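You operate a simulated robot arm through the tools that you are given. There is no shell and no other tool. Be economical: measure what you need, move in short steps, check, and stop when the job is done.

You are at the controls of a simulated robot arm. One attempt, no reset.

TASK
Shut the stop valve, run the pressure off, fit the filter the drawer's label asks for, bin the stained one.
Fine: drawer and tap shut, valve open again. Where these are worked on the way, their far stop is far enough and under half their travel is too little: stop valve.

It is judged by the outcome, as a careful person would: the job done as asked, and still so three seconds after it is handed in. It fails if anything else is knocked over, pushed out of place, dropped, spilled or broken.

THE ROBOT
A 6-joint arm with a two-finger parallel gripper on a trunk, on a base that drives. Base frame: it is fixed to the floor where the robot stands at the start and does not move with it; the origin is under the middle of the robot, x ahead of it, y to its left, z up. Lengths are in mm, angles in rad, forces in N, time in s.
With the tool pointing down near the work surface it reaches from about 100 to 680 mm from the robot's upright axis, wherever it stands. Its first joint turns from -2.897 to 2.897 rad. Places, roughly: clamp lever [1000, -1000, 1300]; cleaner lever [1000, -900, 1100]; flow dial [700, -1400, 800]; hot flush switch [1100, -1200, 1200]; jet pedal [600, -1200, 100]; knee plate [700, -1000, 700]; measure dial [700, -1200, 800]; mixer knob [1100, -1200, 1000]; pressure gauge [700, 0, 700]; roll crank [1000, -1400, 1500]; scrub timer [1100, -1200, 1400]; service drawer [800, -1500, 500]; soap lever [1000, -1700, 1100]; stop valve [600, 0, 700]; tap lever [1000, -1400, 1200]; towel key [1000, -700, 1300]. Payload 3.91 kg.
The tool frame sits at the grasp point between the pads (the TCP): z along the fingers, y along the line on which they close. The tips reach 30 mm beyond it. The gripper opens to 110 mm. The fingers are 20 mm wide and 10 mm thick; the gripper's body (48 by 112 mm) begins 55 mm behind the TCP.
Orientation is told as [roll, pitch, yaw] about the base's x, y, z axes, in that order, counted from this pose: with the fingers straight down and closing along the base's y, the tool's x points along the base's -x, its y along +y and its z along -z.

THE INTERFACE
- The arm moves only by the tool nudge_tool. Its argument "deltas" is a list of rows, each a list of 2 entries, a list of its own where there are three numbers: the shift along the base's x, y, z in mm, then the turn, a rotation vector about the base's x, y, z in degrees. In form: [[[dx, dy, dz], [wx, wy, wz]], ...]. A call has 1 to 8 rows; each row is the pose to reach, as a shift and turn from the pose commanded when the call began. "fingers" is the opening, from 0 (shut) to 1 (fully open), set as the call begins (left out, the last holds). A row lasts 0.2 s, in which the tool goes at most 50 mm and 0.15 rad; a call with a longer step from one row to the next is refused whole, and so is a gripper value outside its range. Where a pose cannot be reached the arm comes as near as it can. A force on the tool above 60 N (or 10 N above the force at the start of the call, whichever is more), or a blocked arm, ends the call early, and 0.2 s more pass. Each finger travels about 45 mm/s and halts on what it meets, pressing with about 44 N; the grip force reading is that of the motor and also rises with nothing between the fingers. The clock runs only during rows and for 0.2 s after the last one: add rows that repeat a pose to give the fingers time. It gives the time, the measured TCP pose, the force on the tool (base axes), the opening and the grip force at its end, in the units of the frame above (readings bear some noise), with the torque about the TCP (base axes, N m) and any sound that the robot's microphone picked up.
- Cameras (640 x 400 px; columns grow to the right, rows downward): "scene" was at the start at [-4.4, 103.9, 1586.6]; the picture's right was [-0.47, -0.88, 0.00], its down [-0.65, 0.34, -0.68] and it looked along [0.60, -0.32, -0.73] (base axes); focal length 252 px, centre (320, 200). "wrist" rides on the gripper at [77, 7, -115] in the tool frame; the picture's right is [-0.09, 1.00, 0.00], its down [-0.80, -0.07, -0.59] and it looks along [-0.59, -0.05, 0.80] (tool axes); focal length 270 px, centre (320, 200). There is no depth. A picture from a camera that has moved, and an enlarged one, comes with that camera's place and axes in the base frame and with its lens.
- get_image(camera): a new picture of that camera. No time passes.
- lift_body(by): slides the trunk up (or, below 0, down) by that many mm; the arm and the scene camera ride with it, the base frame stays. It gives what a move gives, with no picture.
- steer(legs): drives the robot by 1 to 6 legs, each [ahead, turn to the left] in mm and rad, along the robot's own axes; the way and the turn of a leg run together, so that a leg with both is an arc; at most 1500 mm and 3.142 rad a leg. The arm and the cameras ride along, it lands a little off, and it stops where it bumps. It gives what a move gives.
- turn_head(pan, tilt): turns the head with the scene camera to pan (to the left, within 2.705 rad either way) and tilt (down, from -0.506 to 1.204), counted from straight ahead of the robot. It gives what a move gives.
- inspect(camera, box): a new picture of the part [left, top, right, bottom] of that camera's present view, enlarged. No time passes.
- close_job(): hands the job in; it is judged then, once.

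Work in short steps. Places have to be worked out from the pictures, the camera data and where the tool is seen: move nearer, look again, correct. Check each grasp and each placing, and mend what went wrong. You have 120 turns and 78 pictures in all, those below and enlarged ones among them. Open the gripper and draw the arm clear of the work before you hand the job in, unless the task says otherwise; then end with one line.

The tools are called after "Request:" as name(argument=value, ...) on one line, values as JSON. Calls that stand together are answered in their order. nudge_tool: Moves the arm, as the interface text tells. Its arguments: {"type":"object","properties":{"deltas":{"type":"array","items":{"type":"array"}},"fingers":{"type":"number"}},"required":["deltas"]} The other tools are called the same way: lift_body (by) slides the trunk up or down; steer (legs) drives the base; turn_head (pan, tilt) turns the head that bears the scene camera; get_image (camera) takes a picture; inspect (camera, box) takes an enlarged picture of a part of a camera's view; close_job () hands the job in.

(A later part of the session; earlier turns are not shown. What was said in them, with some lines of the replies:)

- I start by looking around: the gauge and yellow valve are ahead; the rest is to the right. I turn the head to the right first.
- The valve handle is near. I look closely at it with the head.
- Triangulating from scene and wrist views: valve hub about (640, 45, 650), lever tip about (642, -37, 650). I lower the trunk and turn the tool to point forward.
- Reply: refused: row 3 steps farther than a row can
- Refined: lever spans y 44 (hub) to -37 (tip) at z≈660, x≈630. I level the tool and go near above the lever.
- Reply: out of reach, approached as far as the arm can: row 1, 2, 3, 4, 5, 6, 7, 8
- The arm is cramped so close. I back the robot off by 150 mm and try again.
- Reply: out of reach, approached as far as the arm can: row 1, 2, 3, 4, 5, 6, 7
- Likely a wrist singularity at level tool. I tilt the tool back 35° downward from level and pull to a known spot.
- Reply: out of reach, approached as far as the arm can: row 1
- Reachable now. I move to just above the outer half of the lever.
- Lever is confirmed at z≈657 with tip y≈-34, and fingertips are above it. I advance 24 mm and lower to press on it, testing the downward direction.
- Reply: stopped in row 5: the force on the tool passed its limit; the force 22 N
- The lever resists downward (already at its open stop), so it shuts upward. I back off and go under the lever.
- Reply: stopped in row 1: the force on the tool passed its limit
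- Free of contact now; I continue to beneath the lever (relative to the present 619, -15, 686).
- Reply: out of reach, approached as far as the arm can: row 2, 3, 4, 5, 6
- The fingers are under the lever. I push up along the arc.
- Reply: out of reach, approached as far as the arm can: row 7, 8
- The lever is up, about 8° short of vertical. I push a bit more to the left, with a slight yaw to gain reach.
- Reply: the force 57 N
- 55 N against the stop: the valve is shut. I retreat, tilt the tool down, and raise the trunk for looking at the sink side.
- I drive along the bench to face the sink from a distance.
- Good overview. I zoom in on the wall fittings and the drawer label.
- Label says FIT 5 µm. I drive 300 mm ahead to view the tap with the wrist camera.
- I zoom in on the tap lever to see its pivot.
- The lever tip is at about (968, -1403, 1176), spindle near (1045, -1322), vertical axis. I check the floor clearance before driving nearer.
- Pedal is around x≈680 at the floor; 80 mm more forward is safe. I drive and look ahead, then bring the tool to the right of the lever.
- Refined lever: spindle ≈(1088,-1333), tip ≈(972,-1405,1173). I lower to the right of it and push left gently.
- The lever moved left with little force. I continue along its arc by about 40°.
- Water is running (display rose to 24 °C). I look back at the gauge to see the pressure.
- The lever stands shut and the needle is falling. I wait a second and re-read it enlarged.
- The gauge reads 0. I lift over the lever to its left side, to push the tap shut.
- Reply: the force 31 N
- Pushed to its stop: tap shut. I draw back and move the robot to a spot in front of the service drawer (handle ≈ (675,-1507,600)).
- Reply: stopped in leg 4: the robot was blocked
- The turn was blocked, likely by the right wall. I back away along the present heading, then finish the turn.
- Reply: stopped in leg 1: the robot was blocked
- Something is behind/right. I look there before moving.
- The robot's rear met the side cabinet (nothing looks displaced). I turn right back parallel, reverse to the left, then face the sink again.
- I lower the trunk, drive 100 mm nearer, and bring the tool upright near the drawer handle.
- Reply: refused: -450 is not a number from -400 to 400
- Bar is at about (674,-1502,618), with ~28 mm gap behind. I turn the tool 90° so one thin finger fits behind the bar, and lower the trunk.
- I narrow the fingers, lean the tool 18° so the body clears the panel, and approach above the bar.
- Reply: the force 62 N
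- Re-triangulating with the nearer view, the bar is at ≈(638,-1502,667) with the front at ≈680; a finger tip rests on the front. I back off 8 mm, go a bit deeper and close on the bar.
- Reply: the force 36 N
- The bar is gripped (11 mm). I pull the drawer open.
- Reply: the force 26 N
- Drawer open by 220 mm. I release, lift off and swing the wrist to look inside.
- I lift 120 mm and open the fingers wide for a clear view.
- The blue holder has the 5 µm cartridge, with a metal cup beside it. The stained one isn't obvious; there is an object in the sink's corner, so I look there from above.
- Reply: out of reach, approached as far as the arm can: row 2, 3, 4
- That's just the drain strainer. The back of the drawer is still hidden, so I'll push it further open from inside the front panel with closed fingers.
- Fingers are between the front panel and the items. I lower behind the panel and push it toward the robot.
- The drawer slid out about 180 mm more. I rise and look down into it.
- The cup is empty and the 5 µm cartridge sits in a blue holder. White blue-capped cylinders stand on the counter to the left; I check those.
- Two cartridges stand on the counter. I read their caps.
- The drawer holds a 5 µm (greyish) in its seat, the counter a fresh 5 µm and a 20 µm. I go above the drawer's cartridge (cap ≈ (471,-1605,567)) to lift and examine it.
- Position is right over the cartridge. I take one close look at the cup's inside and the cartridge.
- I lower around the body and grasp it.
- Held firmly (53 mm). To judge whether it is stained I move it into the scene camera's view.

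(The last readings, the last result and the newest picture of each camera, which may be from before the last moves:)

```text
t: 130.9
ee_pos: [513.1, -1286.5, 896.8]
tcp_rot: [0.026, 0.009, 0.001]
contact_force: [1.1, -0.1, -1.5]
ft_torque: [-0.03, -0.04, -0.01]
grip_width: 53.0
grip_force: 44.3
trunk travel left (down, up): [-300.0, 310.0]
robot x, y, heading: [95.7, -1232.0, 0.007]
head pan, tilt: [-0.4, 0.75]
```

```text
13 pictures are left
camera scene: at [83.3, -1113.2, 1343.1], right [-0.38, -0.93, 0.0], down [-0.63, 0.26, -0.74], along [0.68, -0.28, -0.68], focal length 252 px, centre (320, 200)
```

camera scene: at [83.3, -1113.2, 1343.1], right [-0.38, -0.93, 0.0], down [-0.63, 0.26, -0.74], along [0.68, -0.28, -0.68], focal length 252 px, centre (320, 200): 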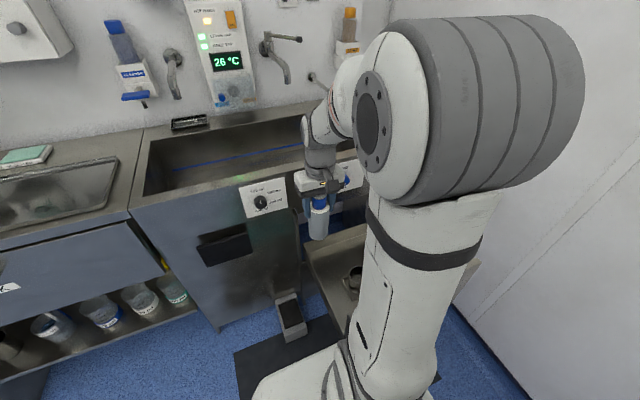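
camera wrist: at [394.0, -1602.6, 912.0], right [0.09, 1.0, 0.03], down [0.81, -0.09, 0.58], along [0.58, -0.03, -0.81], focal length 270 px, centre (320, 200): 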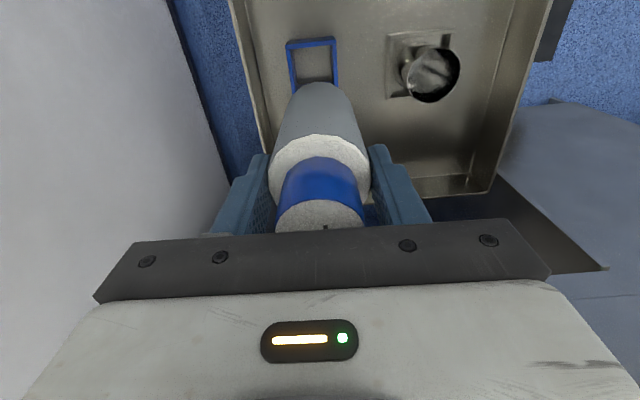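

Request:
inspect(camera="scene", box=[296, 180, 344, 246])

```text
6.06 times, centred on (320, 213) of scene
camera zoom: at [83.3, -1113.2, 1343.1], right [-0.38, -0.93, 0.0], down [-0.63, 0.26, -0.74], along [0.68, -0.28, -0.68], focal length 1529 px, centre (320, 121)
```

zoom: 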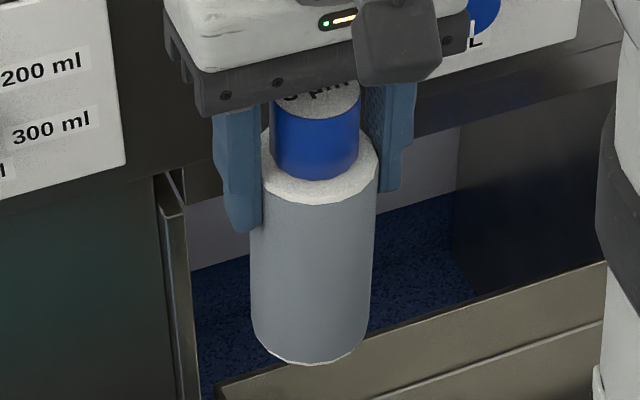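

The body is grey all round, unlike the white ones on the counter: this is the stained filter from the seat. I carry it along to the counter (waste well by the gauge) and fetch the white 5 µm there. First I raise the trunk and drive.

Request:
lift_body(by=305)

Request:
steer(legs=[[-250, 0], [0, 1.56], [960, 0], [0, -1.57]])

```text
t: 133.9
ee_pos: [513.0, -1285.7, 1201.4]
tcp_rot: [0.025, 0.01, -0.002]
contact_force: [-0.6, -0.1, -1.2]
ft_torque: [0.0, 0.0, 0.02]
grip_width: 52.8
grip_force: 43.6
trunk travel left (down, up): [-605.0, 5.0]
robot x, y, heading: [92.5, -1233.8, 0.01]
head pan, tilt: [-0.4, 0.75]
```

```text
t: 137.6
ee_pos: [203.9, -1059.5, 1200.9]
tcp_rot: [0.024, 0.01, 0.552]
contact_force: [-0.1, 0.0, -1.3]
ft_torque: [-0.03, -0.06, -0.03]
grip_width: 53.0
grip_force: 43.7
trunk travel left (down, up): [-605.0, 5.0]
robot x, y, heading: [-193.4, -1221.5, 0.383]
head pan, tilt: [-0.4, 0.75]
stopped in leg 2: the robot was blocked; the commanded pose is now the measured one
```

Rear met the cabinet again; I pull ahead 120 mm first, then turn and go.

Request:
steer(legs=[[120, 0], [0, 1.18], [900, 0], [0, -1.56]])

```text
t: 149.9
ee_pos: [336.8, -265.5, 1200.3]
tcp_rot: [0.025, 0.012, 0.19]
contact_force: [-0.2, -0.5, -1.7]
ft_torque: [-0.01, 0.07, 0.04]
grip_width: 53.0
grip_force: 44.0
trunk travel left (down, up): [-605.0, 5.0]
robot x, y, heading: [-91.0, -244.2, 0.032]
head pan, tilt: [-0.4, 0.75]
```

I drive ahead to the counter and look at the well and cartridges.

Request:
steer(legs=[[330, -0.03]])

Request:
turn_head(pan=0.1, tilt=0.8)

Request:
get_image(camera="scene")

```text
t: 152.1
ee_pos: [665.4, -276.9, 1200.2]
tcp_rot: [0.024, 0.01, 0.152]
contact_force: [0.4, -0.6, -0.7]
ft_torque: [0.0, -0.02, 0.01]
grip_width: 52.8
grip_force: 43.8
trunk travel left (down, up): [-605.0, 5.0]
robot x, y, heading: [239.7, -238.5, -0.01]
head pan, tilt: [-0.4, 0.75]
```

```text
t: 153.1
ee_pos: [662.6, -276.6, 1201.0]
tcp_rot: [0.024, 0.011, 0.155]
contact_force: [0.6, 0.1, -2.0]
ft_torque: [0.0, 0.0, -0.04]
grip_width: 52.9
grip_force: 43.9
trunk travel left (down, up): [-605.0, 5.0]
robot x, y, heading: [233.6, -242.8, -0.011]
head pan, tilt: [0.099, 0.799]
```

```text
11 pictures are left
camera scene: at [243.6, -80.6, 1643.4], right [0.09, -1.0, 0.0], down [-0.71, -0.06, -0.7], along [0.69, 0.06, -0.72], focal length 252 px, centre (320, 200)
```

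scene: 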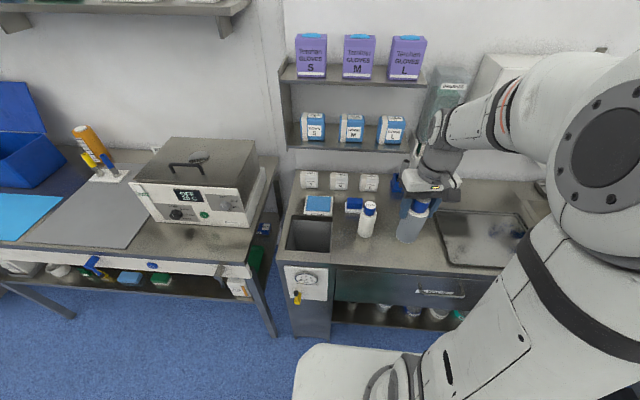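

Request:
inspect(camera="scene", box=[270, 185, 430, 285])

```text
4.00 times, centred on (350, 235) of scene
camera zoom: at [243.6, -80.6, 1643.4], right [0.09, -1.0, 0.0], down [-0.71, -0.06, -0.7], along [0.69, 0.06, -0.72], focal length 1009 px, centre (200, 60)
```

zoom: 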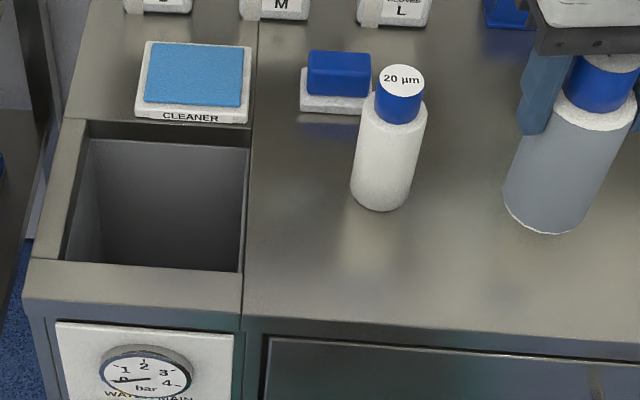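

The well is a deep waste chute, centred about (767, 1). I carry the stained filter over it.

Request:
nudge_tool(deltas=[[[12, 42, 0], [0, 0, -4]], [[25, 84, 0], [0, 0, -8]], [[40, 126, 0], [0, 0, -8]], [[55, 168, 0], [0, 0, -8]], [[70, 210, 0], [0, 0, -8]], [[85, 248, 0], [0, 0, -8]], [[104, 278, 0], [0, 0, -8]], [[104, 278, 0], [0, 0, -8]]])

Request:
nudge_tool(deltas=[[[0, 0, -45], [0, 0, 0]], [[0, 0, -90], [0, 0, 0]], [[0, 0, -120], [0, 0, 0]], [[0, 0, -140], [0, 0, 0]]])

Request:
get_image(camera="scene")

```text
t: 154.8
ee_pos: [770.0, 1.4, 1201.3]
tcp_rot: [0.025, 0.01, 0.012]
contact_force: [0.6, -0.4, -2.5]
ft_torque: [-0.02, 0.0, 0.03]
grip_width: 53.1
grip_force: 43.7
trunk travel left (down, up): [-605.0, 5.0]
robot x, y, heading: [235.9, -234.7, -0.015]
head pan, tilt: [0.099, 0.799]
```

```text
t: 155.8
ee_pos: [768.2, 3.4, 1058.8]
tcp_rot: [0.023, 0.009, 0.013]
contact_force: [-0.1, -0.7, -2.1]
ft_torque: [-0.03, -0.01, -0.01]
grip_width: 53.0
grip_force: 44.6
trunk travel left (down, up): [-605.0, 5.0]
robot x, y, heading: [239.3, -237.1, -0.01]
head pan, tilt: [0.099, 0.799]
```

```text
9 pictures are left
camera scene: at [244.2, -80.3, 1643.3], right [0.09, -1.0, 0.0], down [-0.71, -0.06, -0.7], along [0.69, 0.06, -0.72], focal length 252 px, centre (320, 200)
```

scene: 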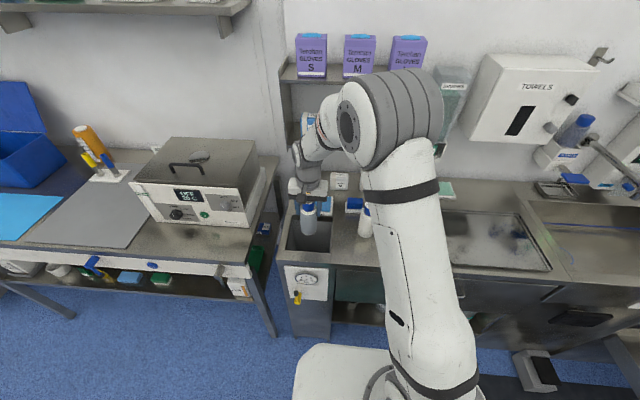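

Centred over the chute. I lower it in and release.

Request:
nudge_tool(deltas=[[[0, -2, -40], [0, 0, 0]], [[0, -2, -80], [0, 0, 0]], [[0, -2, -115], [0, 0, 0]], [[0, -2, -135], [0, 0, 0]]])

Request:
nudge_tool(deltas=[[[0, 0, 0], [0, 0, 0]], [[0, 0, 0], [0, 0, 0]], [[0, 0, 0], [0, 0, 0]], [[0, 0, 0], [0, 0, 0]]], fingers=0.75)

Request:
nudge_tool(deltas=[[[0, 0, 45], [0, 0, 0]], [[0, 0, 90], [0, 0, 0]], [[0, 0, 135], [0, 0, 0]], [[0, 0, 180], [0, 0, 0]], [[-25, 0, 210], [0, 0, 0]], [[-60, 0, 230], [0, 0, 0]], [[-90, 0, 240], [0, 0, 0]]])

Request:
inspect(camera="scene", box=[270, 185, 430, 285])

```text
t: 156.8
ee_pos: [769.2, -0.5, 923.4]
tcp_rot: [0.024, 0.011, 0.014]
contact_force: [-0.2, 0.8, -2.2]
ft_torque: [0.04, 0.01, -0.01]
grip_width: 53.1
grip_force: 44.2
trunk travel left (down, up): [-605.0, 5.0]
robot x, y, heading: [236.6, -239.7, -0.011]
head pan, tilt: [0.099, 0.799]
```

```text
t: 157.8
ee_pos: [767.4, -1.2, 925.0]
tcp_rot: [0.026, 0.011, 0.013]
contact_force: [0.9, -0.4, 0.5]
ft_torque: [-0.02, 0.0, 0.0]
grip_width: 82.7
grip_force: 0.0
trunk travel left (down, up): [-605.0, 5.0]
robot x, y, heading: [234.4, -238.8, -0.013]
head pan, tilt: [0.099, 0.799]
```

```text
t: 159.4
ee_pos: [676.6, -1.0, 1164.9]
tcp_rot: [0.026, 0.008, 0.014]
contact_force: [-0.1, 0.5, -0.2]
ft_torque: [0.04, -0.03, -0.02]
grip_width: 82.6
grip_force: 0.1
trunk travel left (down, up): [-605.0, 5.0]
robot x, y, heading: [235.2, -240.8, -0.012]
head pan, tilt: [0.099, 0.799]
```

```text
4.00 times, centred on (350, 235) of scene
camera zoom: at [242.5, -80.7, 1643.4], right [0.09, -1.0, 0.0], down [-0.71, -0.06, -0.7], along [0.69, 0.06, -0.72], focal length 1009 px, centre (200, 60)
```

zoom: 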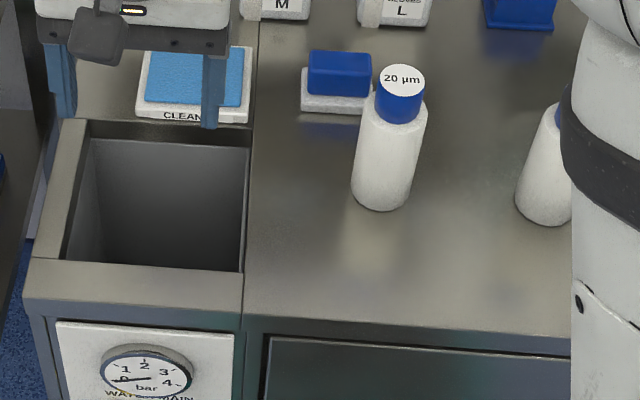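

The chute swallowed it. I move above the white 5 µm cartridge at ≈(809,-341).

Request:
nudge_tool(deltas=[[[10, -45, 10], [0, 0, 0]], [[25, -92, 10], [0, 0, 0]], [[40, -138, 10], [0, 0, 0]], [[60, -184, 10], [0, 0, 0]], [[80, -230, 10], [0, 0, 0]], [[100, -275, 10], [0, 0, 0]], [[118, -315, 5], [0, 0, 0]], [[131, -340, 0], [0, 0, 0]]], fingers=0.85)

Request:
get_image(camera="wrist")

```text
refused: row 4 steps farther than a row can; nothing moved
```

```text
7 pictures are left
camera wrist: at [600.6, 0.7, 1280.5], right [0.07, 1.0, 0.02], down [0.81, -0.07, 0.59], along [0.59, -0.02, -0.81], focal length 270 px, centre (320, 200)
```

wrist: 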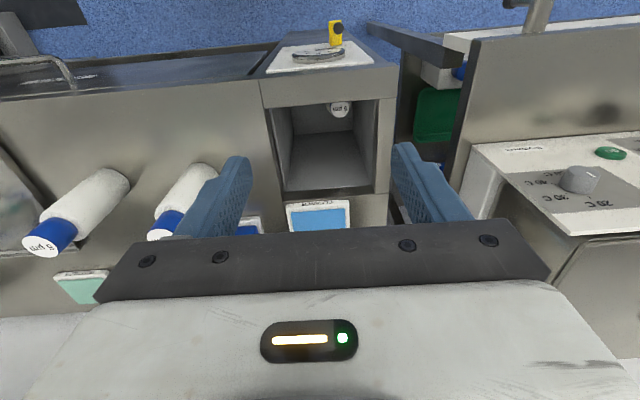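

The stained filter is visible down in the chute; the 5 µm cap checks at ≈(811,-344,1043). I move over it.

Request:
nudge_tool(deltas=[[[10, -44, 0], [0, 0, 0]], [[25, -88, 0], [0, 0, 0]], [[42, -132, 0], [0, 0, 0]], [[60, -175, 0], [0, 0, 0]], [[78, -218, 0], [0, 0, 0]], [[96, -260, 0], [0, 0, 0]], [[115, -302, 0], [0, 0, 0]], [[134, -343, 0], [0, 0, 0]]], fingers=0.85)

Request:
get_image(camera="wrist")

```text
t: 161.2
ee_pos: [814.4, -344.8, 1164.6]
tcp_rot: [0.026, 0.01, 0.016]
contact_force: [0.3, 0.4, -0.1]
ft_torque: [-0.04, 0.0, 0.01]
grip_width: 93.5
grip_force: 0.0
trunk travel left (down, up): [-605.0, 5.0]
robot x, y, heading: [238.6, -241.1, -0.009]
head pan, tilt: [0.099, 0.799]
```

```text
6 pictures are left
camera wrist: at [738.8, -341.6, 1279.5], right [0.07, 1.0, 0.02], down [0.81, -0.07, 0.58], along [0.58, -0.02, -0.81], focal length 270 px, centre (320, 200)
```

wrist: 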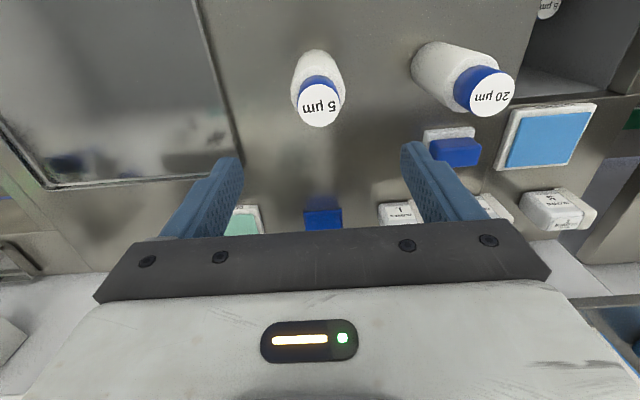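

Aligned. I lower, grasp and lift the new 5 µm.

Request:
nudge_tool(deltas=[[[-5, 4, -40], [0, 0, 0]], [[-5, 4, -80], [0, 0, 0]], [[-5, 4, -120], [0, 0, 0]], [[-5, 4, -150], [0, 0, 0]], [[-5, 4, -160], [0, 0, 0]], [[-5, 4, -160], [0, 0, 0]]])

Request:
nudge_tool(deltas=[[[0, 0, 0], [0, 0, 0]], [[0, 0, 0], [0, 0, 0]], [[0, 0, 0], [0, 0, 0]], [[0, 0, 0], [0, 0, 0]], [[0, 0, 0], [0, 0, 0]]], fingers=0)

Request:
nudge_tool(deltas=[[[0, 0, 15], [0, 0, 0]], [[0, 0, 50], [0, 0, 0]], [[0, 0, 95], [0, 0, 0]], [[0, 0, 140], [0, 0, 0]], [[0, 0, 185], [0, 0, 0]], [[-40, 5, 200], [0, 0, 0]], [[-85, 10, 200], [0, 0, 0]], [[-130, 15, 200], [0, 0, 0]]])

```text
t: 162.7
ee_pos: [806.0, -340.3, 1007.5]
tcp_rot: [0.024, 0.011, 0.014]
contact_force: [-0.2, -0.6, -0.8]
ft_torque: [-0.01, -0.03, -0.02]
grip_width: 93.4
grip_force: 0.0
trunk travel left (down, up): [-605.0, 5.0]
robot x, y, heading: [234.5, -236.9, -0.006]
head pan, tilt: [0.099, 0.799]
```

```text
t: 163.8
ee_pos: [806.3, -341.3, 1007.0]
tcp_rot: [0.025, 0.011, 0.014]
contact_force: [0.7, -1.7, 1.9]
ft_torque: [-0.25, 0.02, 0.04]
grip_width: 53.3
grip_force: 43.8
trunk travel left (down, up): [-605.0, 5.0]
robot x, y, heading: [231.9, -239.0, -0.012]
head pan, tilt: [0.099, 0.799]
```

```text
t: 165.7
ee_pos: [674.4, -326.8, 1206.9]
tcp_rot: [0.024, 0.007, 0.014]
contact_force: [0.3, 0.8, -0.9]
ft_torque: [-0.01, -0.01, 0.01]
grip_width: 53.2
grip_force: 43.8
trunk travel left (down, up): [-605.0, 5.0]
robot x, y, heading: [238.7, -240.0, -0.005]
head pan, tilt: [0.099, 0.799]
```

New filter in hand (53 mm). I drive back to the drawer.

Request:
steer(legs=[[-285, 0], [0, -1.57], [985, 0], [0, 1.57]])

```text
t: 179.9
ee_pos: [349.9, -1307.3, 1207.0]
tcp_rot: [0.027, 0.01, -0.029]
contact_force: [-0.8, 0.3, -0.5]
ft_torque: [0.0, 0.02, 0.01]
grip_width: 52.8
grip_force: 44.3
trunk travel left (down, up): [-605.0, 5.0]
robot x, y, heading: [-89.6, -1223.2, -0.062]
head pan, tilt: [0.099, 0.799]
```

Request:
steer(legs=[[183, 0.065]])

Request:
lift_body(by=-300)

```text
t: 181.5
ee_pos: [538.7, -1281.5, 1206.8]
tcp_rot: [0.026, 0.01, 0.038]
contact_force: [0.1, -0.1, -1.6]
ft_torque: [0.01, 0.03, 0.0]
grip_width: 52.8
grip_force: 44.2
trunk travel left (down, up): [-605.0, 5.0]
robot x, y, heading: [98.1, -1235.0, 0.016]
head pan, tilt: [0.099, 0.799]
```

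```text
t: 184.5
ee_pos: [545.2, -1280.8, 904.6]
tcp_rot: [0.025, 0.016, 0.04]
contact_force: [0.9, 0.6, -1.7]
ft_torque: [0.02, -0.03, -0.01]
grip_width: 52.8
grip_force: 43.0
trunk travel left (down, up): [-305.0, 305.0]
robot x, y, heading: [93.9, -1230.0, 0.015]
head pan, tilt: [0.099, 0.799]
```

I bring the filter above the seat (≈(472,-1606)) and check with the wrist camera.

Request:
nudge_tool(deltas=[[[-10, -45, 0], [0, 0, -1]], [[-20, -90, 0], [0, 0, -2]], [[-30, -135, 0], [0, 0, -2]], [[-40, -180, 0], [0, 0, -2]], [[-50, -225, 0], [0, 0, -2]], [[-60, -270, 0], [0, 0, -2]], [[-70, -310, 0], [0, 0, -2]], [[-75, -325, -20], [0, 0, -2]]])

Request:
nudge_tool(deltas=[[[0, 0, -45], [0, 0, 0]], [[0, 0, -90], [0, 0, 0]], [[0, 0, -130], [0, 0, 0]], [[0, 0, -130], [0, 0, 0]]])

Request:
inspect(camera="wrist", box=[220, 0, 440, 240])

```text
t: 186.3
ee_pos: [468.4, -1606.4, 887.1]
tcp_rot: [0.024, 0.015, 0.003]
contact_force: [-0.5, 0.0, -2.1]
ft_torque: [0.05, 0.03, -0.01]
grip_width: 52.8
grip_force: 44.1
trunk travel left (down, up): [-305.0, 305.0]
robot x, y, heading: [97.7, -1231.6, 0.019]
head pan, tilt: [0.099, 0.799]
```

```text
t: 187.3
ee_pos: [471.3, -1606.7, 756.0]
tcp_rot: [0.025, 0.014, 0.006]
contact_force: [0.6, -0.3, -1.6]
ft_torque: [-0.02, 0.01, -0.02]
grip_width: 53.0
grip_force: 43.8
trunk travel left (down, up): [-305.0, 305.0]
robot x, y, heading: [95.5, -1233.3, 0.016]
head pan, tilt: [0.099, 0.799]
```

```text
1.67 times, centred on (330, 120) of wrist
camera zoom: at [395.9, -1602.8, 871.1], right [0.08, 1.0, 0.02], down [0.81, -0.08, 0.58], along [0.58, -0.03, -0.81], focal length 450 px, centre (303, 333)
```

zoom: 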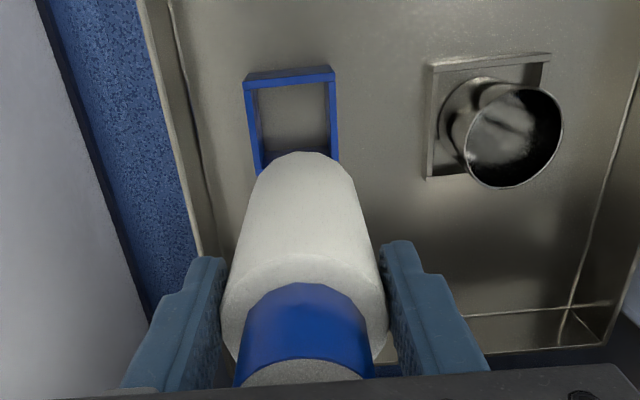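

Aligned with the seat within ~2 mm. I lower it in, slowing near the bottom.

Request:
nudge_tool(deltas=[[[0, 0, -45], [0, 0, 0]], [[0, 0, -90], [0, 0, 0]], [[0, 0, -130], [0, 0, 0]], [[0, 0, -160], [0, 0, 0]], [[0, 0, -180], [0, 0, 0]], [[0, 0, -195], [0, 0, 0]], [[0, 0, -208], [0, 0, 0]], [[0, 0, -218], [0, 0, 0]]])

Request:
nudge_tool(deltas=[[[0, 0, -3], [0, 0, 0]], [[0, 0, -6], [0, 0, 0]], [[0, 0, -9], [0, 0, 0]]])

```text
t: 188.7
ee_pos: [475.0, -1605.8, 567.7]
tcp_rot: [0.017, 0.017, 0.005]
contact_force: [2.1, 12.0, 48.4]
ft_torque: [2.54, -0.49, 0.03]
grip_width: 52.9
grip_force: 43.8
trunk travel left (down, up): [-305.0, 305.0]
robot x, y, heading: [97.1, -1229.1, 0.014]
head pan, tilt: [0.099, 0.799]
stopped in row 7: the force on the tool passed its limit (the readings are from after the stop); the commanded pose is now the measured one
```

```text
t: 189.0
ee_pos: [480.3, -1606.2, 567.4]
tcp_rot: [0.015, 0.018, 0.006]
contact_force: [2.6, 16.5, 56.4]
ft_torque: [3.09, -0.66, 0.04]
grip_width: 52.8
grip_force: 44.0
trunk travel left (down, up): [-305.0, 305.0]
robot x, y, heading: [96.6, -1225.3, 0.016]
head pan, tilt: [0.099, 0.799]
stopped in row 1: the force on the tool passed its limit (the readings are from after the stop); the commanded pose is now the measured one
```

It is resting on the left rim of the seat (torque says contact at +y). I raise slightly, shift 3 mm to the right, and retry.

Request:
nudge_tool(deltas=[[[-4, 0, 6], [0, 0, 0]], [[-8, 0, 12], [0, 0, 0]], [[-8, -3, 12], [0, 0, 0]], [[-8, -3, 12], [0, 0, 0]]])

Request:
nudge_tool(deltas=[[[0, 0, -4], [0, 0, 0]], [[0, 0, -8], [0, 0, 0]], [[0, 0, -12], [0, 0, 0]], [[0, 0, -16], [0, 0, 0]], [[0, 0, -20], [0, 0, 0]]])

```text
t: 190.0
ee_pos: [469.8, -1610.1, 572.9]
tcp_rot: [0.022, 0.023, 0.004]
contact_force: [0.3, -0.3, -0.7]
ft_torque: [0.0, 0.02, -0.02]
grip_width: 52.4
grip_force: 44.3
trunk travel left (down, up): [-305.0, 305.0]
robot x, y, heading: [97.7, -1228.2, 0.013]
head pan, tilt: [0.099, 0.799]
```

```text
t: 191.2
ee_pos: [471.6, -1610.1, 553.7]
tcp_rot: [0.02, 0.022, 0.004]
contact_force: [0.0, -0.9, -1.6]
ft_torque: [0.04, 0.02, 0.0]
grip_width: 52.6
grip_force: 43.7
trunk travel left (down, up): [-305.0, 305.0]
robot x, y, heading: [97.5, -1229.4, 0.014]
head pan, tilt: [0.099, 0.799]
```

It slides in freely now. I continue to the bottom.

Request:
nudge_tool(deltas=[[[0, 0, -6], [0, 0, 0]], [[0, 0, -12], [0, 0, 0]], [[0, 0, -17], [0, 0, 0]], [[0, 0, -21], [0, 0, 0]], [[0, 0, -25], [0, 0, 0]], [[0, 0, -28], [0, 0, 0]], [[0, 0, -31], [0, 0, 0]], [[0, 0, -34], [0, 0, 0]]])

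```text
t: 193.0
ee_pos: [471.2, -1609.5, 520.0]
tcp_rot: [0.022, 0.023, 0.003]
contact_force: [-0.5, -0.9, -2.7]
ft_torque: [-0.01, 0.01, 0.02]
grip_width: 52.4
grip_force: 44.3
trunk travel left (down, up): [-305.0, 305.0]
robot x, y, heading: [95.9, -1228.9, 0.02]
head pan, tilt: [0.099, 0.799]
```

Request:
nudge_tool(deltas=[[[0, 0, -3], [0, 0, 0]], [[0, 0, -6], [0, 0, 0]], [[0, 0, -9], [0, 0, 0]], [[0, 0, -12], [0, 0, 0]], [[0, 0, -15], [0, 0, 0]], [[0, 0, -18], [0, 0, 0]]])

```text
t: 194.4
ee_pos: [478.4, -1610.4, 508.8]
tcp_rot: [0.01, 0.02, 0.006]
contact_force: [2.3, 22.8, 59.3]
ft_torque: [-0.74, -0.63, 0.1]
grip_width: 52.6
grip_force: 44.4
trunk travel left (down, up): [-305.0, 305.0]
robot x, y, heading: [95.6, -1227.5, 0.018]
head pan, tilt: [0.099, 0.799]
stopped in row 6: the force on the tool passed its limit (the readings are from after the stop); the commanded pose is now the measured one
```

Bottomed out with central force. I release, rise and check.

Request:
nudge_tool(deltas=[[[-5, 0, 3], [0, 0, 0]], [[-6, 0, 3], [0, 0, 0]], [[-6, 0, 3], [0, 0, 0]], [[-6, 0, 3], [0, 0, 0]], [[-6, 0, 3], [0, 0, 0]]], fingers=0.85)

Request:
nudge_tool(deltas=[[[0, 0, 40], [0, 0, 0]], [[0, 0, 85], [0, 0, 0]], [[0, 0, 130], [0, 0, 0]], [[0, 0, 164], [0, 0, 0]]])

Request:
inspect(camera="wrist", box=[220, 20, 532, 215])

```text
t: 195.6
ee_pos: [470.9, -1610.5, 506.7]
tcp_rot: [0.014, 0.021, 0.005]
contact_force: [0.9, 4.3, 44.9]
ft_torque: [-0.34, -0.66, 0.06]
grip_width: 93.5
grip_force: 0.0
trunk travel left (down, up): [-305.0, 305.0]
robot x, y, heading: [94.3, -1227.4, 0.016]
head pan, tilt: [0.099, 0.799]
```

```text
t: 196.6
ee_pos: [470.7, -1613.8, 669.9]
tcp_rot: [0.018, 0.025, 0.006]
contact_force: [-0.6, 0.2, 0.1]
ft_torque: [-0.01, -0.02, -0.03]
grip_width: 93.5
grip_force: 0.1
trunk travel left (down, up): [-305.0, 305.0]
robot x, y, heading: [95.4, -1227.1, 0.019]
head pan, tilt: [0.099, 0.799]
```

```text
2.05 times, centred on (376, 118) of wrist
camera zoom: at [396.0, -1608.8, 786.3], right [0.08, 1.0, 0.01], down [0.82, -0.08, 0.57], along [0.57, -0.04, -0.82], focal length 554 px, centre (205, 369)
```

zoom: 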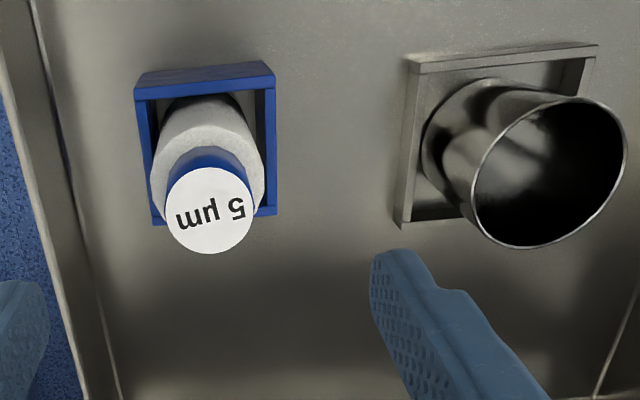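

The new filter stands properly in the seat. Now to shut the drawer: I rise, close the fingers, and go round in front of the handle bar (x≈243).

Request:
nudge_tool(deltas=[[[0, 10, 45], [0, 0, 0]], [[0, 20, 90], [0, 0, 0]], [[-30, 35, 120], [0, 0, 0]], [[-75, 50, 130], [0, 0, 0]], [[-120, 65, 130], [0, 0, 0]], [[-165, 80, 130], [0, 0, 0]], [[-210, 95, 130], [0, 0, 0]], [[-250, 105, 130], [0, 0, 0]]], fingers=0)

Request:
get_image(camera="wrist")

```text
t: 198.4
ee_pos: [218.3, -1508.0, 798.8]
tcp_rot: [0.016, 0.026, 0.002]
contact_force: [0.5, 0.1, 0.3]
ft_torque: [-0.01, 0.0, 0.0]
grip_width: 0.2
grip_force: 37.9
trunk travel left (down, up): [-305.0, 305.0]
robot x, y, heading: [94.4, -1231.7, 0.018]
head pan, tilt: [0.099, 0.799]
```

```text
3 pictures are left
camera wrist: at [144.2, -1503.5, 916.6], right [0.08, 1.0, 0.01], down [0.82, -0.08, 0.57], along [0.57, -0.04, -0.82], focal length 270 px, centre (320, 200)
```

wrist: 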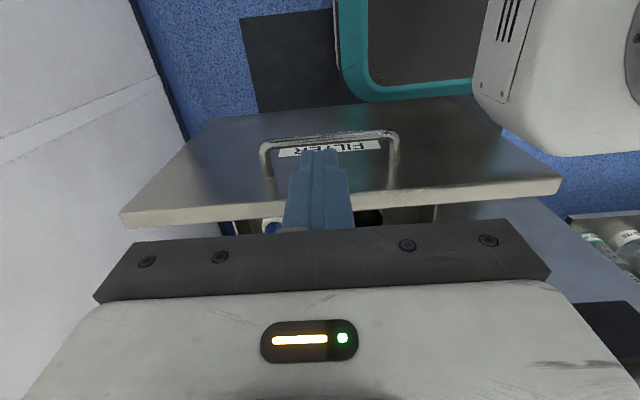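

Bar at x≈244 confirmed. I step back 10 mm, lower in front of it, and push the drawer in.

Request:
nudge_tool(deltas=[[[-10, 5, -20], [0, 0, 0]], [[-10, 5, -60], [0, 0, 0]], [[-10, 5, -100], [0, 0, 0]], [[-10, 5, -128], [0, 0, 0]], [[5, 5, -128], [0, 0, 0]], [[30, 5, -128], [0, 0, 0]]])

Request:
nudge_tool(deltas=[[[25, 0, 0], [0, 0, 0]], [[55, 0, 0], [0, 0, 0]], [[85, 0, 0], [0, 0, 0]], [[115, 0, 0], [0, 0, 0]], [[145, 0, 0], [0, 0, 0]], [[175, 0, 0], [0, 0, 0]], [[205, 0, 0], [0, 0, 0]], [[235, 0, 0], [0, 0, 0]]])

```text
t: 199.8
ee_pos: [250.2, -1502.8, 670.8]
tcp_rot: [0.019, 0.027, 0.005]
contact_force: [0.4, -0.7, -0.5]
ft_torque: [0.01, -0.01, 0.0]
grip_width: 0.2
grip_force: 37.3
out of reach, approached as far as the arm can: row 2, 3, 4, 5
trunk travel left (down, up): [-305.0, 305.0]
robot x, y, heading: [98.4, -1232.0, 0.016]
head pan, tilt: [0.099, 0.799]
```

```text
t: 201.6
ee_pos: [484.8, -1502.2, 671.1]
tcp_rot: [0.016, 0.025, 0.004]
contact_force: [0.0, -0.6, 0.1]
ft_torque: [0.01, 0.0, -0.01]
grip_width: 0.0
grip_force: 38.4
trunk travel left (down, up): [-305.0, 305.0]
robot x, y, heading: [98.3, -1231.1, 0.016]
head pan, tilt: [0.099, 0.799]
```

It slides. I continue, slower toward the end.

Request:
nudge_tool(deltas=[[[25, 0, 0], [0, 0, 0]], [[50, 0, 0], [0, 0, 0]], [[75, 0, 0], [0, 0, 0]], [[100, 0, 0], [0, 0, 0]], [[115, 0, 0], [0, 0, 0]], [[126, 0, 0], [0, 0, 0]], [[134, 0, 0], [0, 0, 0]], [[140, 0, 0], [0, 0, 0]]])

```text
t: 203.4
ee_pos: [624.9, -1500.3, 671.1]
tcp_rot: [0.017, 0.027, 0.005]
contact_force: [0.4, -0.1, 0.4]
ft_torque: [0.02, -0.02, 0.01]
grip_width: 0.0
grip_force: 37.8
trunk travel left (down, up): [-305.0, 305.0]
robot x, y, heading: [96.8, -1228.2, 0.012]
head pan, tilt: [0.099, 0.799]
```

Request:
nudge_tool(deltas=[[[5, 0, 0], [0, 0, 0]], [[10, 0, 0], [0, 0, 0]], [[15, 0, 0], [0, 0, 0]], [[20, 0, 0], [0, 0, 0]], [[25, 0, 0], [0, 0, 0]]])

Request:
get_image(camera="wrist")

```text
t: 204.2
ee_pos: [627.7, -1500.2, 671.3]
tcp_rot: [0.025, 0.044, 0.002]
contact_force: [-68.8, 2.7, 36.6]
ft_torque: [0.05, -8.17, 0.81]
grip_width: 0.0
grip_force: 37.7
trunk travel left (down, up): [-305.0, 305.0]
robot x, y, heading: [94.3, -1230.2, 0.017]
head pan, tilt: [0.099, 0.799]
stopped in row 3: the force on the tool passed its limit (the readings are from after the stop); the commanded pose is now the measured one
```

```text
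2 pictures are left
camera wrist: at [555.6, -1496.3, 788.9], right [0.09, 1.0, 0.02], down [0.83, -0.08, 0.56], along [0.56, -0.03, -0.83], focal length 270 px, centre (320, 200)
```

wrist: 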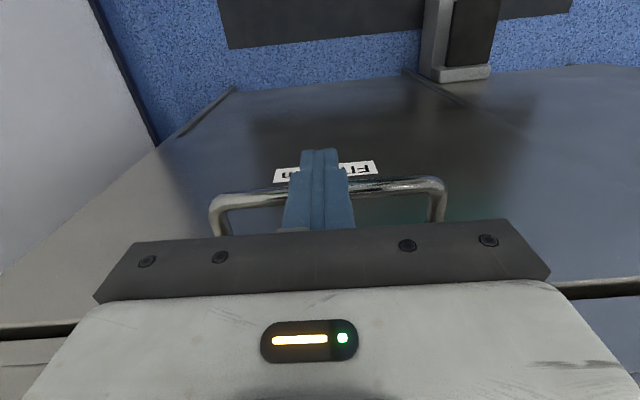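

The stop force acted ~110 mm above the TCP (palm on the panel), so it isn't proof. I back off, lean the tool 20° so only the fingertips push, and press the bar again.

Request:
nudge_tool(deltas=[[[-20, 0, 0], [0, 0, 0]], [[-45, 0, 0], [0, -7, 0]], [[-45, 0, 0], [0, -14, 0]], [[-45, 0, 0], [0, -21, 0]], [[-35, 0, 2], [0, -24, 0]], [[-20, 0, 2], [0, -24, 0]], [[-12, 0, 2], [0, -24, 0]], [[-6, 0, 2], [0, -24, 0]]])

Request:
nudge_tool(deltas=[[[4, 0, 0], [0, 0, 0]], [[8, 0, 0], [0, 0, 0]], [[12, 0, 0], [0, 0, 0]], [[16, 0, 0], [0, 0, 0]], [[20, 0, 0], [0, 0, 0]]])

```text
t: 206.0
ee_pos: [621.4, -1498.1, 665.7]
tcp_rot: [0.027, -0.365, 0.0]
contact_force: [-68.5, -9.8, -5.2]
ft_torque: [-0.22, 1.25, -0.12]
grip_width: 0.2
grip_force: 37.8
trunk travel left (down, up): [-305.0, 305.0]
robot x, y, heading: [92.9, -1233.0, 0.015]
head pan, tilt: [0.099, 0.799]
```

```text
t: 206.3
ee_pos: [624.3, -1497.6, 658.1]
tcp_rot: [0.032, -0.354, -0.002]
contact_force: [-31.0, -3.6, 0.4]
ft_torque: [-0.06, 0.5, -0.03]
grip_width: 0.0
grip_force: 38.0
trunk travel left (down, up): [-305.0, 305.0]
robot x, y, heading: [94.8, -1232.0, 0.015]
head pan, tilt: [0.099, 0.799]
stopped in row 1: the force on the tool passed its limit (the readings are from after the stop); the commanded pose is now the measured one
```

Blocked at exactly the closed position with the force at the fingertips: the drawer is shut. I draw back and drive to the valve.

Request:
nudge_tool(deltas=[[[-20, 0, 0], [0, 0, 0]], [[-65, 0, 0], [0, 0, 0]], [[-110, 0, 10], [0, 5, 0]], [[-150, 30, 30], [0, 10, 0]], [[-170, 75, 50], [0, 15, 0]], [[-180, 120, 70], [0, 20, 0]], [[-180, 165, 80], [0, 20, 0]], [[-180, 205, 80], [0, 20, 0]]])

Request:
turn_head(pan=-0.35, tilt=0.75)

Request:
lift_body(by=300)

Request:
steer(legs=[[-120, 0]])

Request:
get_image(camera="scene")

```text
refused: row 4 steps farther than a row can; nothing moved
```

```text
t: 207.2
ee_pos: [623.9, -1496.9, 657.9]
tcp_rot: [0.031, -0.352, -0.004]
contact_force: [-40.0, -4.6, -14.6]
ft_torque: [-0.18, 0.56, -0.07]
grip_width: 0.0
grip_force: 37.2
trunk travel left (down, up): [-305.0, 305.0]
robot x, y, heading: [92.7, -1230.0, 0.014]
head pan, tilt: [-0.351, 0.75]
```

```text
t: 207.7
ee_pos: [623.8, -1494.8, 659.0]
tcp_rot: [0.039, -0.337, -0.003]
contact_force: [-4.2, 1.0, -2.1]
ft_torque: [-0.08, -0.42, -0.02]
grip_width: 0.0
grip_force: 37.9
trunk travel left (down, up): [-314.0, 296.0]
robot x, y, heading: [92.0, -1229.0, 0.01]
head pan, tilt: [-0.351, 0.75]
stopped: the force on the tool passed its limit (the readings are from after the stop); the commanded pose is now the measured one
```

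```text
t: 209.0
ee_pos: [506.1, -1495.6, 658.0]
tcp_rot: [0.035, -0.336, -0.002]
contact_force: [-0.1, 0.0, -0.1]
ft_torque: [0.03, 0.02, 0.03]
grip_width: 0.0
grip_force: 37.9
trunk travel left (down, up): [-314.0, 296.0]
robot x, y, heading: [-25.5, -1231.1, 0.014]
head pan, tilt: [-0.351, 0.75]
```

```text
1 pictures are left
camera scene: at [-23.6, -1110.0, 1356.1], right [-0.33, -0.94, 0.0], down [-0.64, 0.23, -0.73], along [0.69, -0.24, -0.68], focal length 252 px, centre (320, 200)
```

scene: 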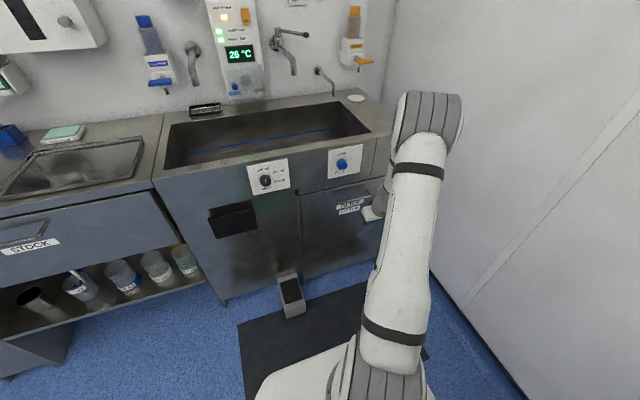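

The drawer looks flush shut. I tuck the arm and drive to the valve.

Request:
nudge_tool(deltas=[[[-20, 20, 20], [0, 0, 0]], [[-40, 45, 40], [0, 0, 0]], [[-60, 70, 60], [0, 0, 0]], [[-75, 95, 80], [0, 0, 0]], [[-85, 125, 95], [0, 0, 0]], [[-90, 155, 105], [0, 0, 0]], [[-90, 185, 110], [0, 0, 0]]])

Request:
steer(legs=[[0, 1.55], [1215, 0], [0, -1.56]])

```text
t: 210.6
ee_pos: [416.5, -1311.8, 767.3]
tcp_rot: [0.035, -0.337, -0.002]
contact_force: [0.0, 0.0, 0.9]
ft_torque: [0.01, 0.02, 0.0]
grip_width: 0.2
grip_force: 38.0
trunk travel left (down, up): [-314.0, 296.0]
robot x, y, heading: [-25.2, -1232.5, 0.013]
head pan, tilt: [-0.351, 0.75]
```

```text
t: 224.3
ee_pos: [434.8, -101.1, 767.6]
tcp_rot: [0.035, -0.338, -0.02]
contact_force: [-0.7, 0.2, -0.3]
ft_torque: [-0.04, -0.05, 0.01]
grip_width: 0.0
grip_force: 37.5
trunk travel left (down, up): [-314.0, 296.0]
robot x, y, heading: [-0.9, 1.9, 0.007]
head pan, tilt: [-0.351, 0.75]
```

I back off and shift to the left so the left side of the lever is in comfortable reach, and set the trunk as before.

Request:
steer(legs=[[-150, 0], [0, 1.57], [110, 0], [0, -1.57]])

Request:
lift_body(by=-160)

Request:
nudge_tool(deltas=[[[20, 0, 20], [0, -8, 0]], [[40, 5, 40], [0, -16, 0]], [[60, 10, 60], [0, -24, 0]], [[80, 20, 80], [0, -32, 0]], [[100, 30, 100], [0, -34, 0]], [[120, 40, 115], [0, -34, 0]]])

```text
t: 234.1
ee_pos: [281.3, -5.3, 768.5]
tcp_rot: [0.036, -0.337, -0.043]
contact_force: [-0.1, 0.0, -0.5]
ft_torque: [-0.02, -0.04, 0.01]
grip_width: 0.1
grip_force: 37.4
trunk travel left (down, up): [-314.0, 296.0]
robot x, y, heading: [-156.5, 121.9, -0.014]
head pan, tilt: [-0.351, 0.75]
```

```text
t: 235.9
ee_pos: [280.5, -5.9, 608.0]
tcp_rot: [0.035, -0.337, -0.044]
contact_force: [0.1, -0.7, 0.1]
ft_torque: [0.0, 0.03, -0.04]
grip_width: 0.3
grip_force: 37.6
trunk travel left (down, up): [-154.0, 456.0]
robot x, y, heading: [-158.1, 127.6, -0.011]
head pan, tilt: [-0.351, 0.75]
```

```text
t: 237.3
ee_pos: [399.7, 34.5, 721.3]
tcp_rot: [0.076, -0.929, -0.069]
contact_force: [0.1, -0.7, -0.9]
ft_torque: [-0.01, -0.02, 0.0]
grip_width: 0.0
grip_force: 37.8
trunk travel left (down, up): [-154.0, 456.0]
robot x, y, heading: [-155.6, 121.4, -0.011]
head pan, tilt: [-0.351, 0.75]
```

I go to the left of the raised lever and forward.

Request:
nudge_tool(deltas=[[[40, 15, 0], [0, 0, 0]], [[80, 30, 2], [0, 0, 0]], [[120, 45, 3], [0, 0, 0]], [[150, 51, 3], [0, 0, 0]], [[180, 51, 3], [0, 0, 0]], [[205, 51, 3], [0, 0, 0]], [[220, 51, 3], [0, 0, 0]]])

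```text
t: 238.9
ee_pos: [619.0, 83.9, 725.5]
tcp_rot: [0.078, -0.928, -0.07]
contact_force: [-0.5, 0.3, -0.6]
ft_torque: [-0.04, -0.01, -0.04]
grip_width: 0.1
grip_force: 37.4
trunk travel left (down, up): [-154.0, 456.0]
robot x, y, heading: [-156.6, 123.8, -0.011]
head pan, tilt: [-0.351, 0.75]
```

I push the lever right along its arc, then down to its open stop.

Request:
nudge_tool(deltas=[[[2, -20, -1], [0, 0, 0]], [[2, -42, 1], [0, 0, 0]], [[2, -56, 0], [0, 0, 0]], [[2, -68, -5], [0, 0, 0]], [[2, -80, -12], [0, 0, 0]], [[2, -90, -22], [0, 0, 0]], [[2, -96, -31], [0, 0, 0]]])

Request:
nudge_tool(deltas=[[[2, -3, -8], [0, 0, 0]], [[2, -5, -14], [0, 0, 0]], [[2, -5, -20], [0, 0, 0]], [[2, -5, -26], [0, 0, 0]], [[2, -5, -32], [0, 0, 0]]])

```text
t: 240.5
ee_pos: [621.3, -10.8, 695.7]
tcp_rot: [0.078, -0.928, -0.068]
contact_force: [5.0, 2.5, 1.3]
ft_torque: [0.06, -0.14, 0.09]
grip_width: 0.0
grip_force: 37.8
trunk travel left (down, up): [-154.0, 456.0]
robot x, y, heading: [-158.1, 125.0, -0.012]
head pan, tilt: [-0.351, 0.75]
```

```text
t: 241.7
ee_pos: [629.4, -13.6, 679.4]
tcp_rot: [0.077, -0.958, -0.06]
contact_force: [10.6, 5.7, 13.7]
ft_torque: [0.0, -0.36, 0.14]
grip_width: 0.1
grip_force: 37.8
trunk travel left (down, up): [-154.0, 456.0]
robot x, y, heading: [-155.4, 126.0, -0.008]
head pan, tilt: [-0.351, 0.75]
stopped in row 5: the force on the tool passed its limit (the readings are from after the stop); the commanded pose is now the measured one
```

Same stop as at the beginning (z≈679): the valve is open again. I retreat and check with the last picture.

Request:
nudge_tool(deltas=[[[-15, 0, 12], [0, 0, 0]], [[-55, 0, 18], [0, 0, 0]]])

Request:
nudge_tool(deltas=[[[-40, -10, 5], [0, 0, 0]], [[-80, -20, 10], [0, 4, 0]], [[-120, -40, 15], [0, 10, 0]], [[-160, -60, 20], [0, 16, 0]], [[-200, -80, 30], [0, 22, 0]], [[-220, -100, 40], [0, 28, 0]], [[-220, -140, 40], [0, 34, 0]]], fingers=0.8)

Request:
turn_head(pan=-0.2, tilt=0.6)

```text
t: 242.3
ee_pos: [573.0, -15.2, 691.4]
tcp_rot: [0.076, -0.947, -0.064]
contact_force: [-0.5, -0.5, -0.6]
ft_torque: [-0.01, 0.01, 0.01]
grip_width: 0.0
grip_force: 37.7
trunk travel left (down, up): [-154.0, 456.0]
robot x, y, heading: [-156.6, 126.3, -0.012]
head pan, tilt: [-0.351, 0.75]
```

```text
t: 243.9
ee_pos: [351.2, -154.0, 735.6]
tcp_rot: [0.038, -0.356, -0.041]
contact_force: [-0.5, -0.1, 0.3]
ft_torque: [-0.02, 0.0, -0.01]
grip_width: 88.1
grip_force: 0.1
trunk travel left (down, up): [-154.0, 456.0]
robot x, y, heading: [-154.3, 123.7, -0.009]
head pan, tilt: [-0.351, 0.75]
```

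```text
t: 244.6
ee_pos: [353.4, -154.1, 736.4]
tcp_rot: [0.039, -0.356, -0.04]
contact_force: [-0.1, -0.2, 0.1]
ft_torque: [-0.06, 0.01, 0.02]
grip_width: 88.0
grip_force: 0.1
trunk travel left (down, up): [-154.0, 456.0]
robot x, y, heading: [-155.8, 123.4, -0.01]
head pan, tilt: [-0.201, 0.6]
```

Request:
inspect(camera="scene", box=[240, 100, 480, 250])

```text
2.67 times, centred on (360, 175) of scene
camera zoom: at [-144.6, 256.9, 1208.9], right [-0.21, -0.98, 0.0], down [-0.55, 0.12, -0.82], along [0.81, -0.17, -0.57], focal length 673 px, centre (213, 267)
```

zoom: 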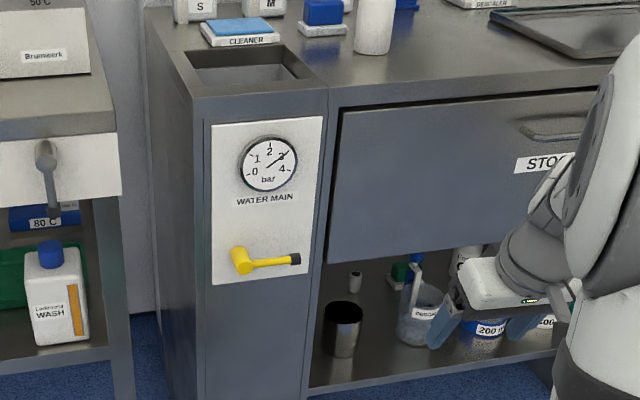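

The valve lever is back at open, the gauge reads 3 bar again, the gripper is open and the arm is clear. I hand the job in.

Request:
close_job()

```text
The job is handed in.
```

The job is handed in: the new 5 µm filter is in the drawer seat, the stained one is in the counter's waste chute, drawer and tap are shut, and the stop valve is open with the gauge at 3 bar. Nothing in the room is labelled as a bin, so the chute was my judgement, as was taking the grey cartridge from the seat as the stained one. While driving, the robot bumped lightly into the side cabinet or wall a few times, and the gripper's palm pressed the sink panel once; nothing looked moved, though I did not recheck the flow dial.
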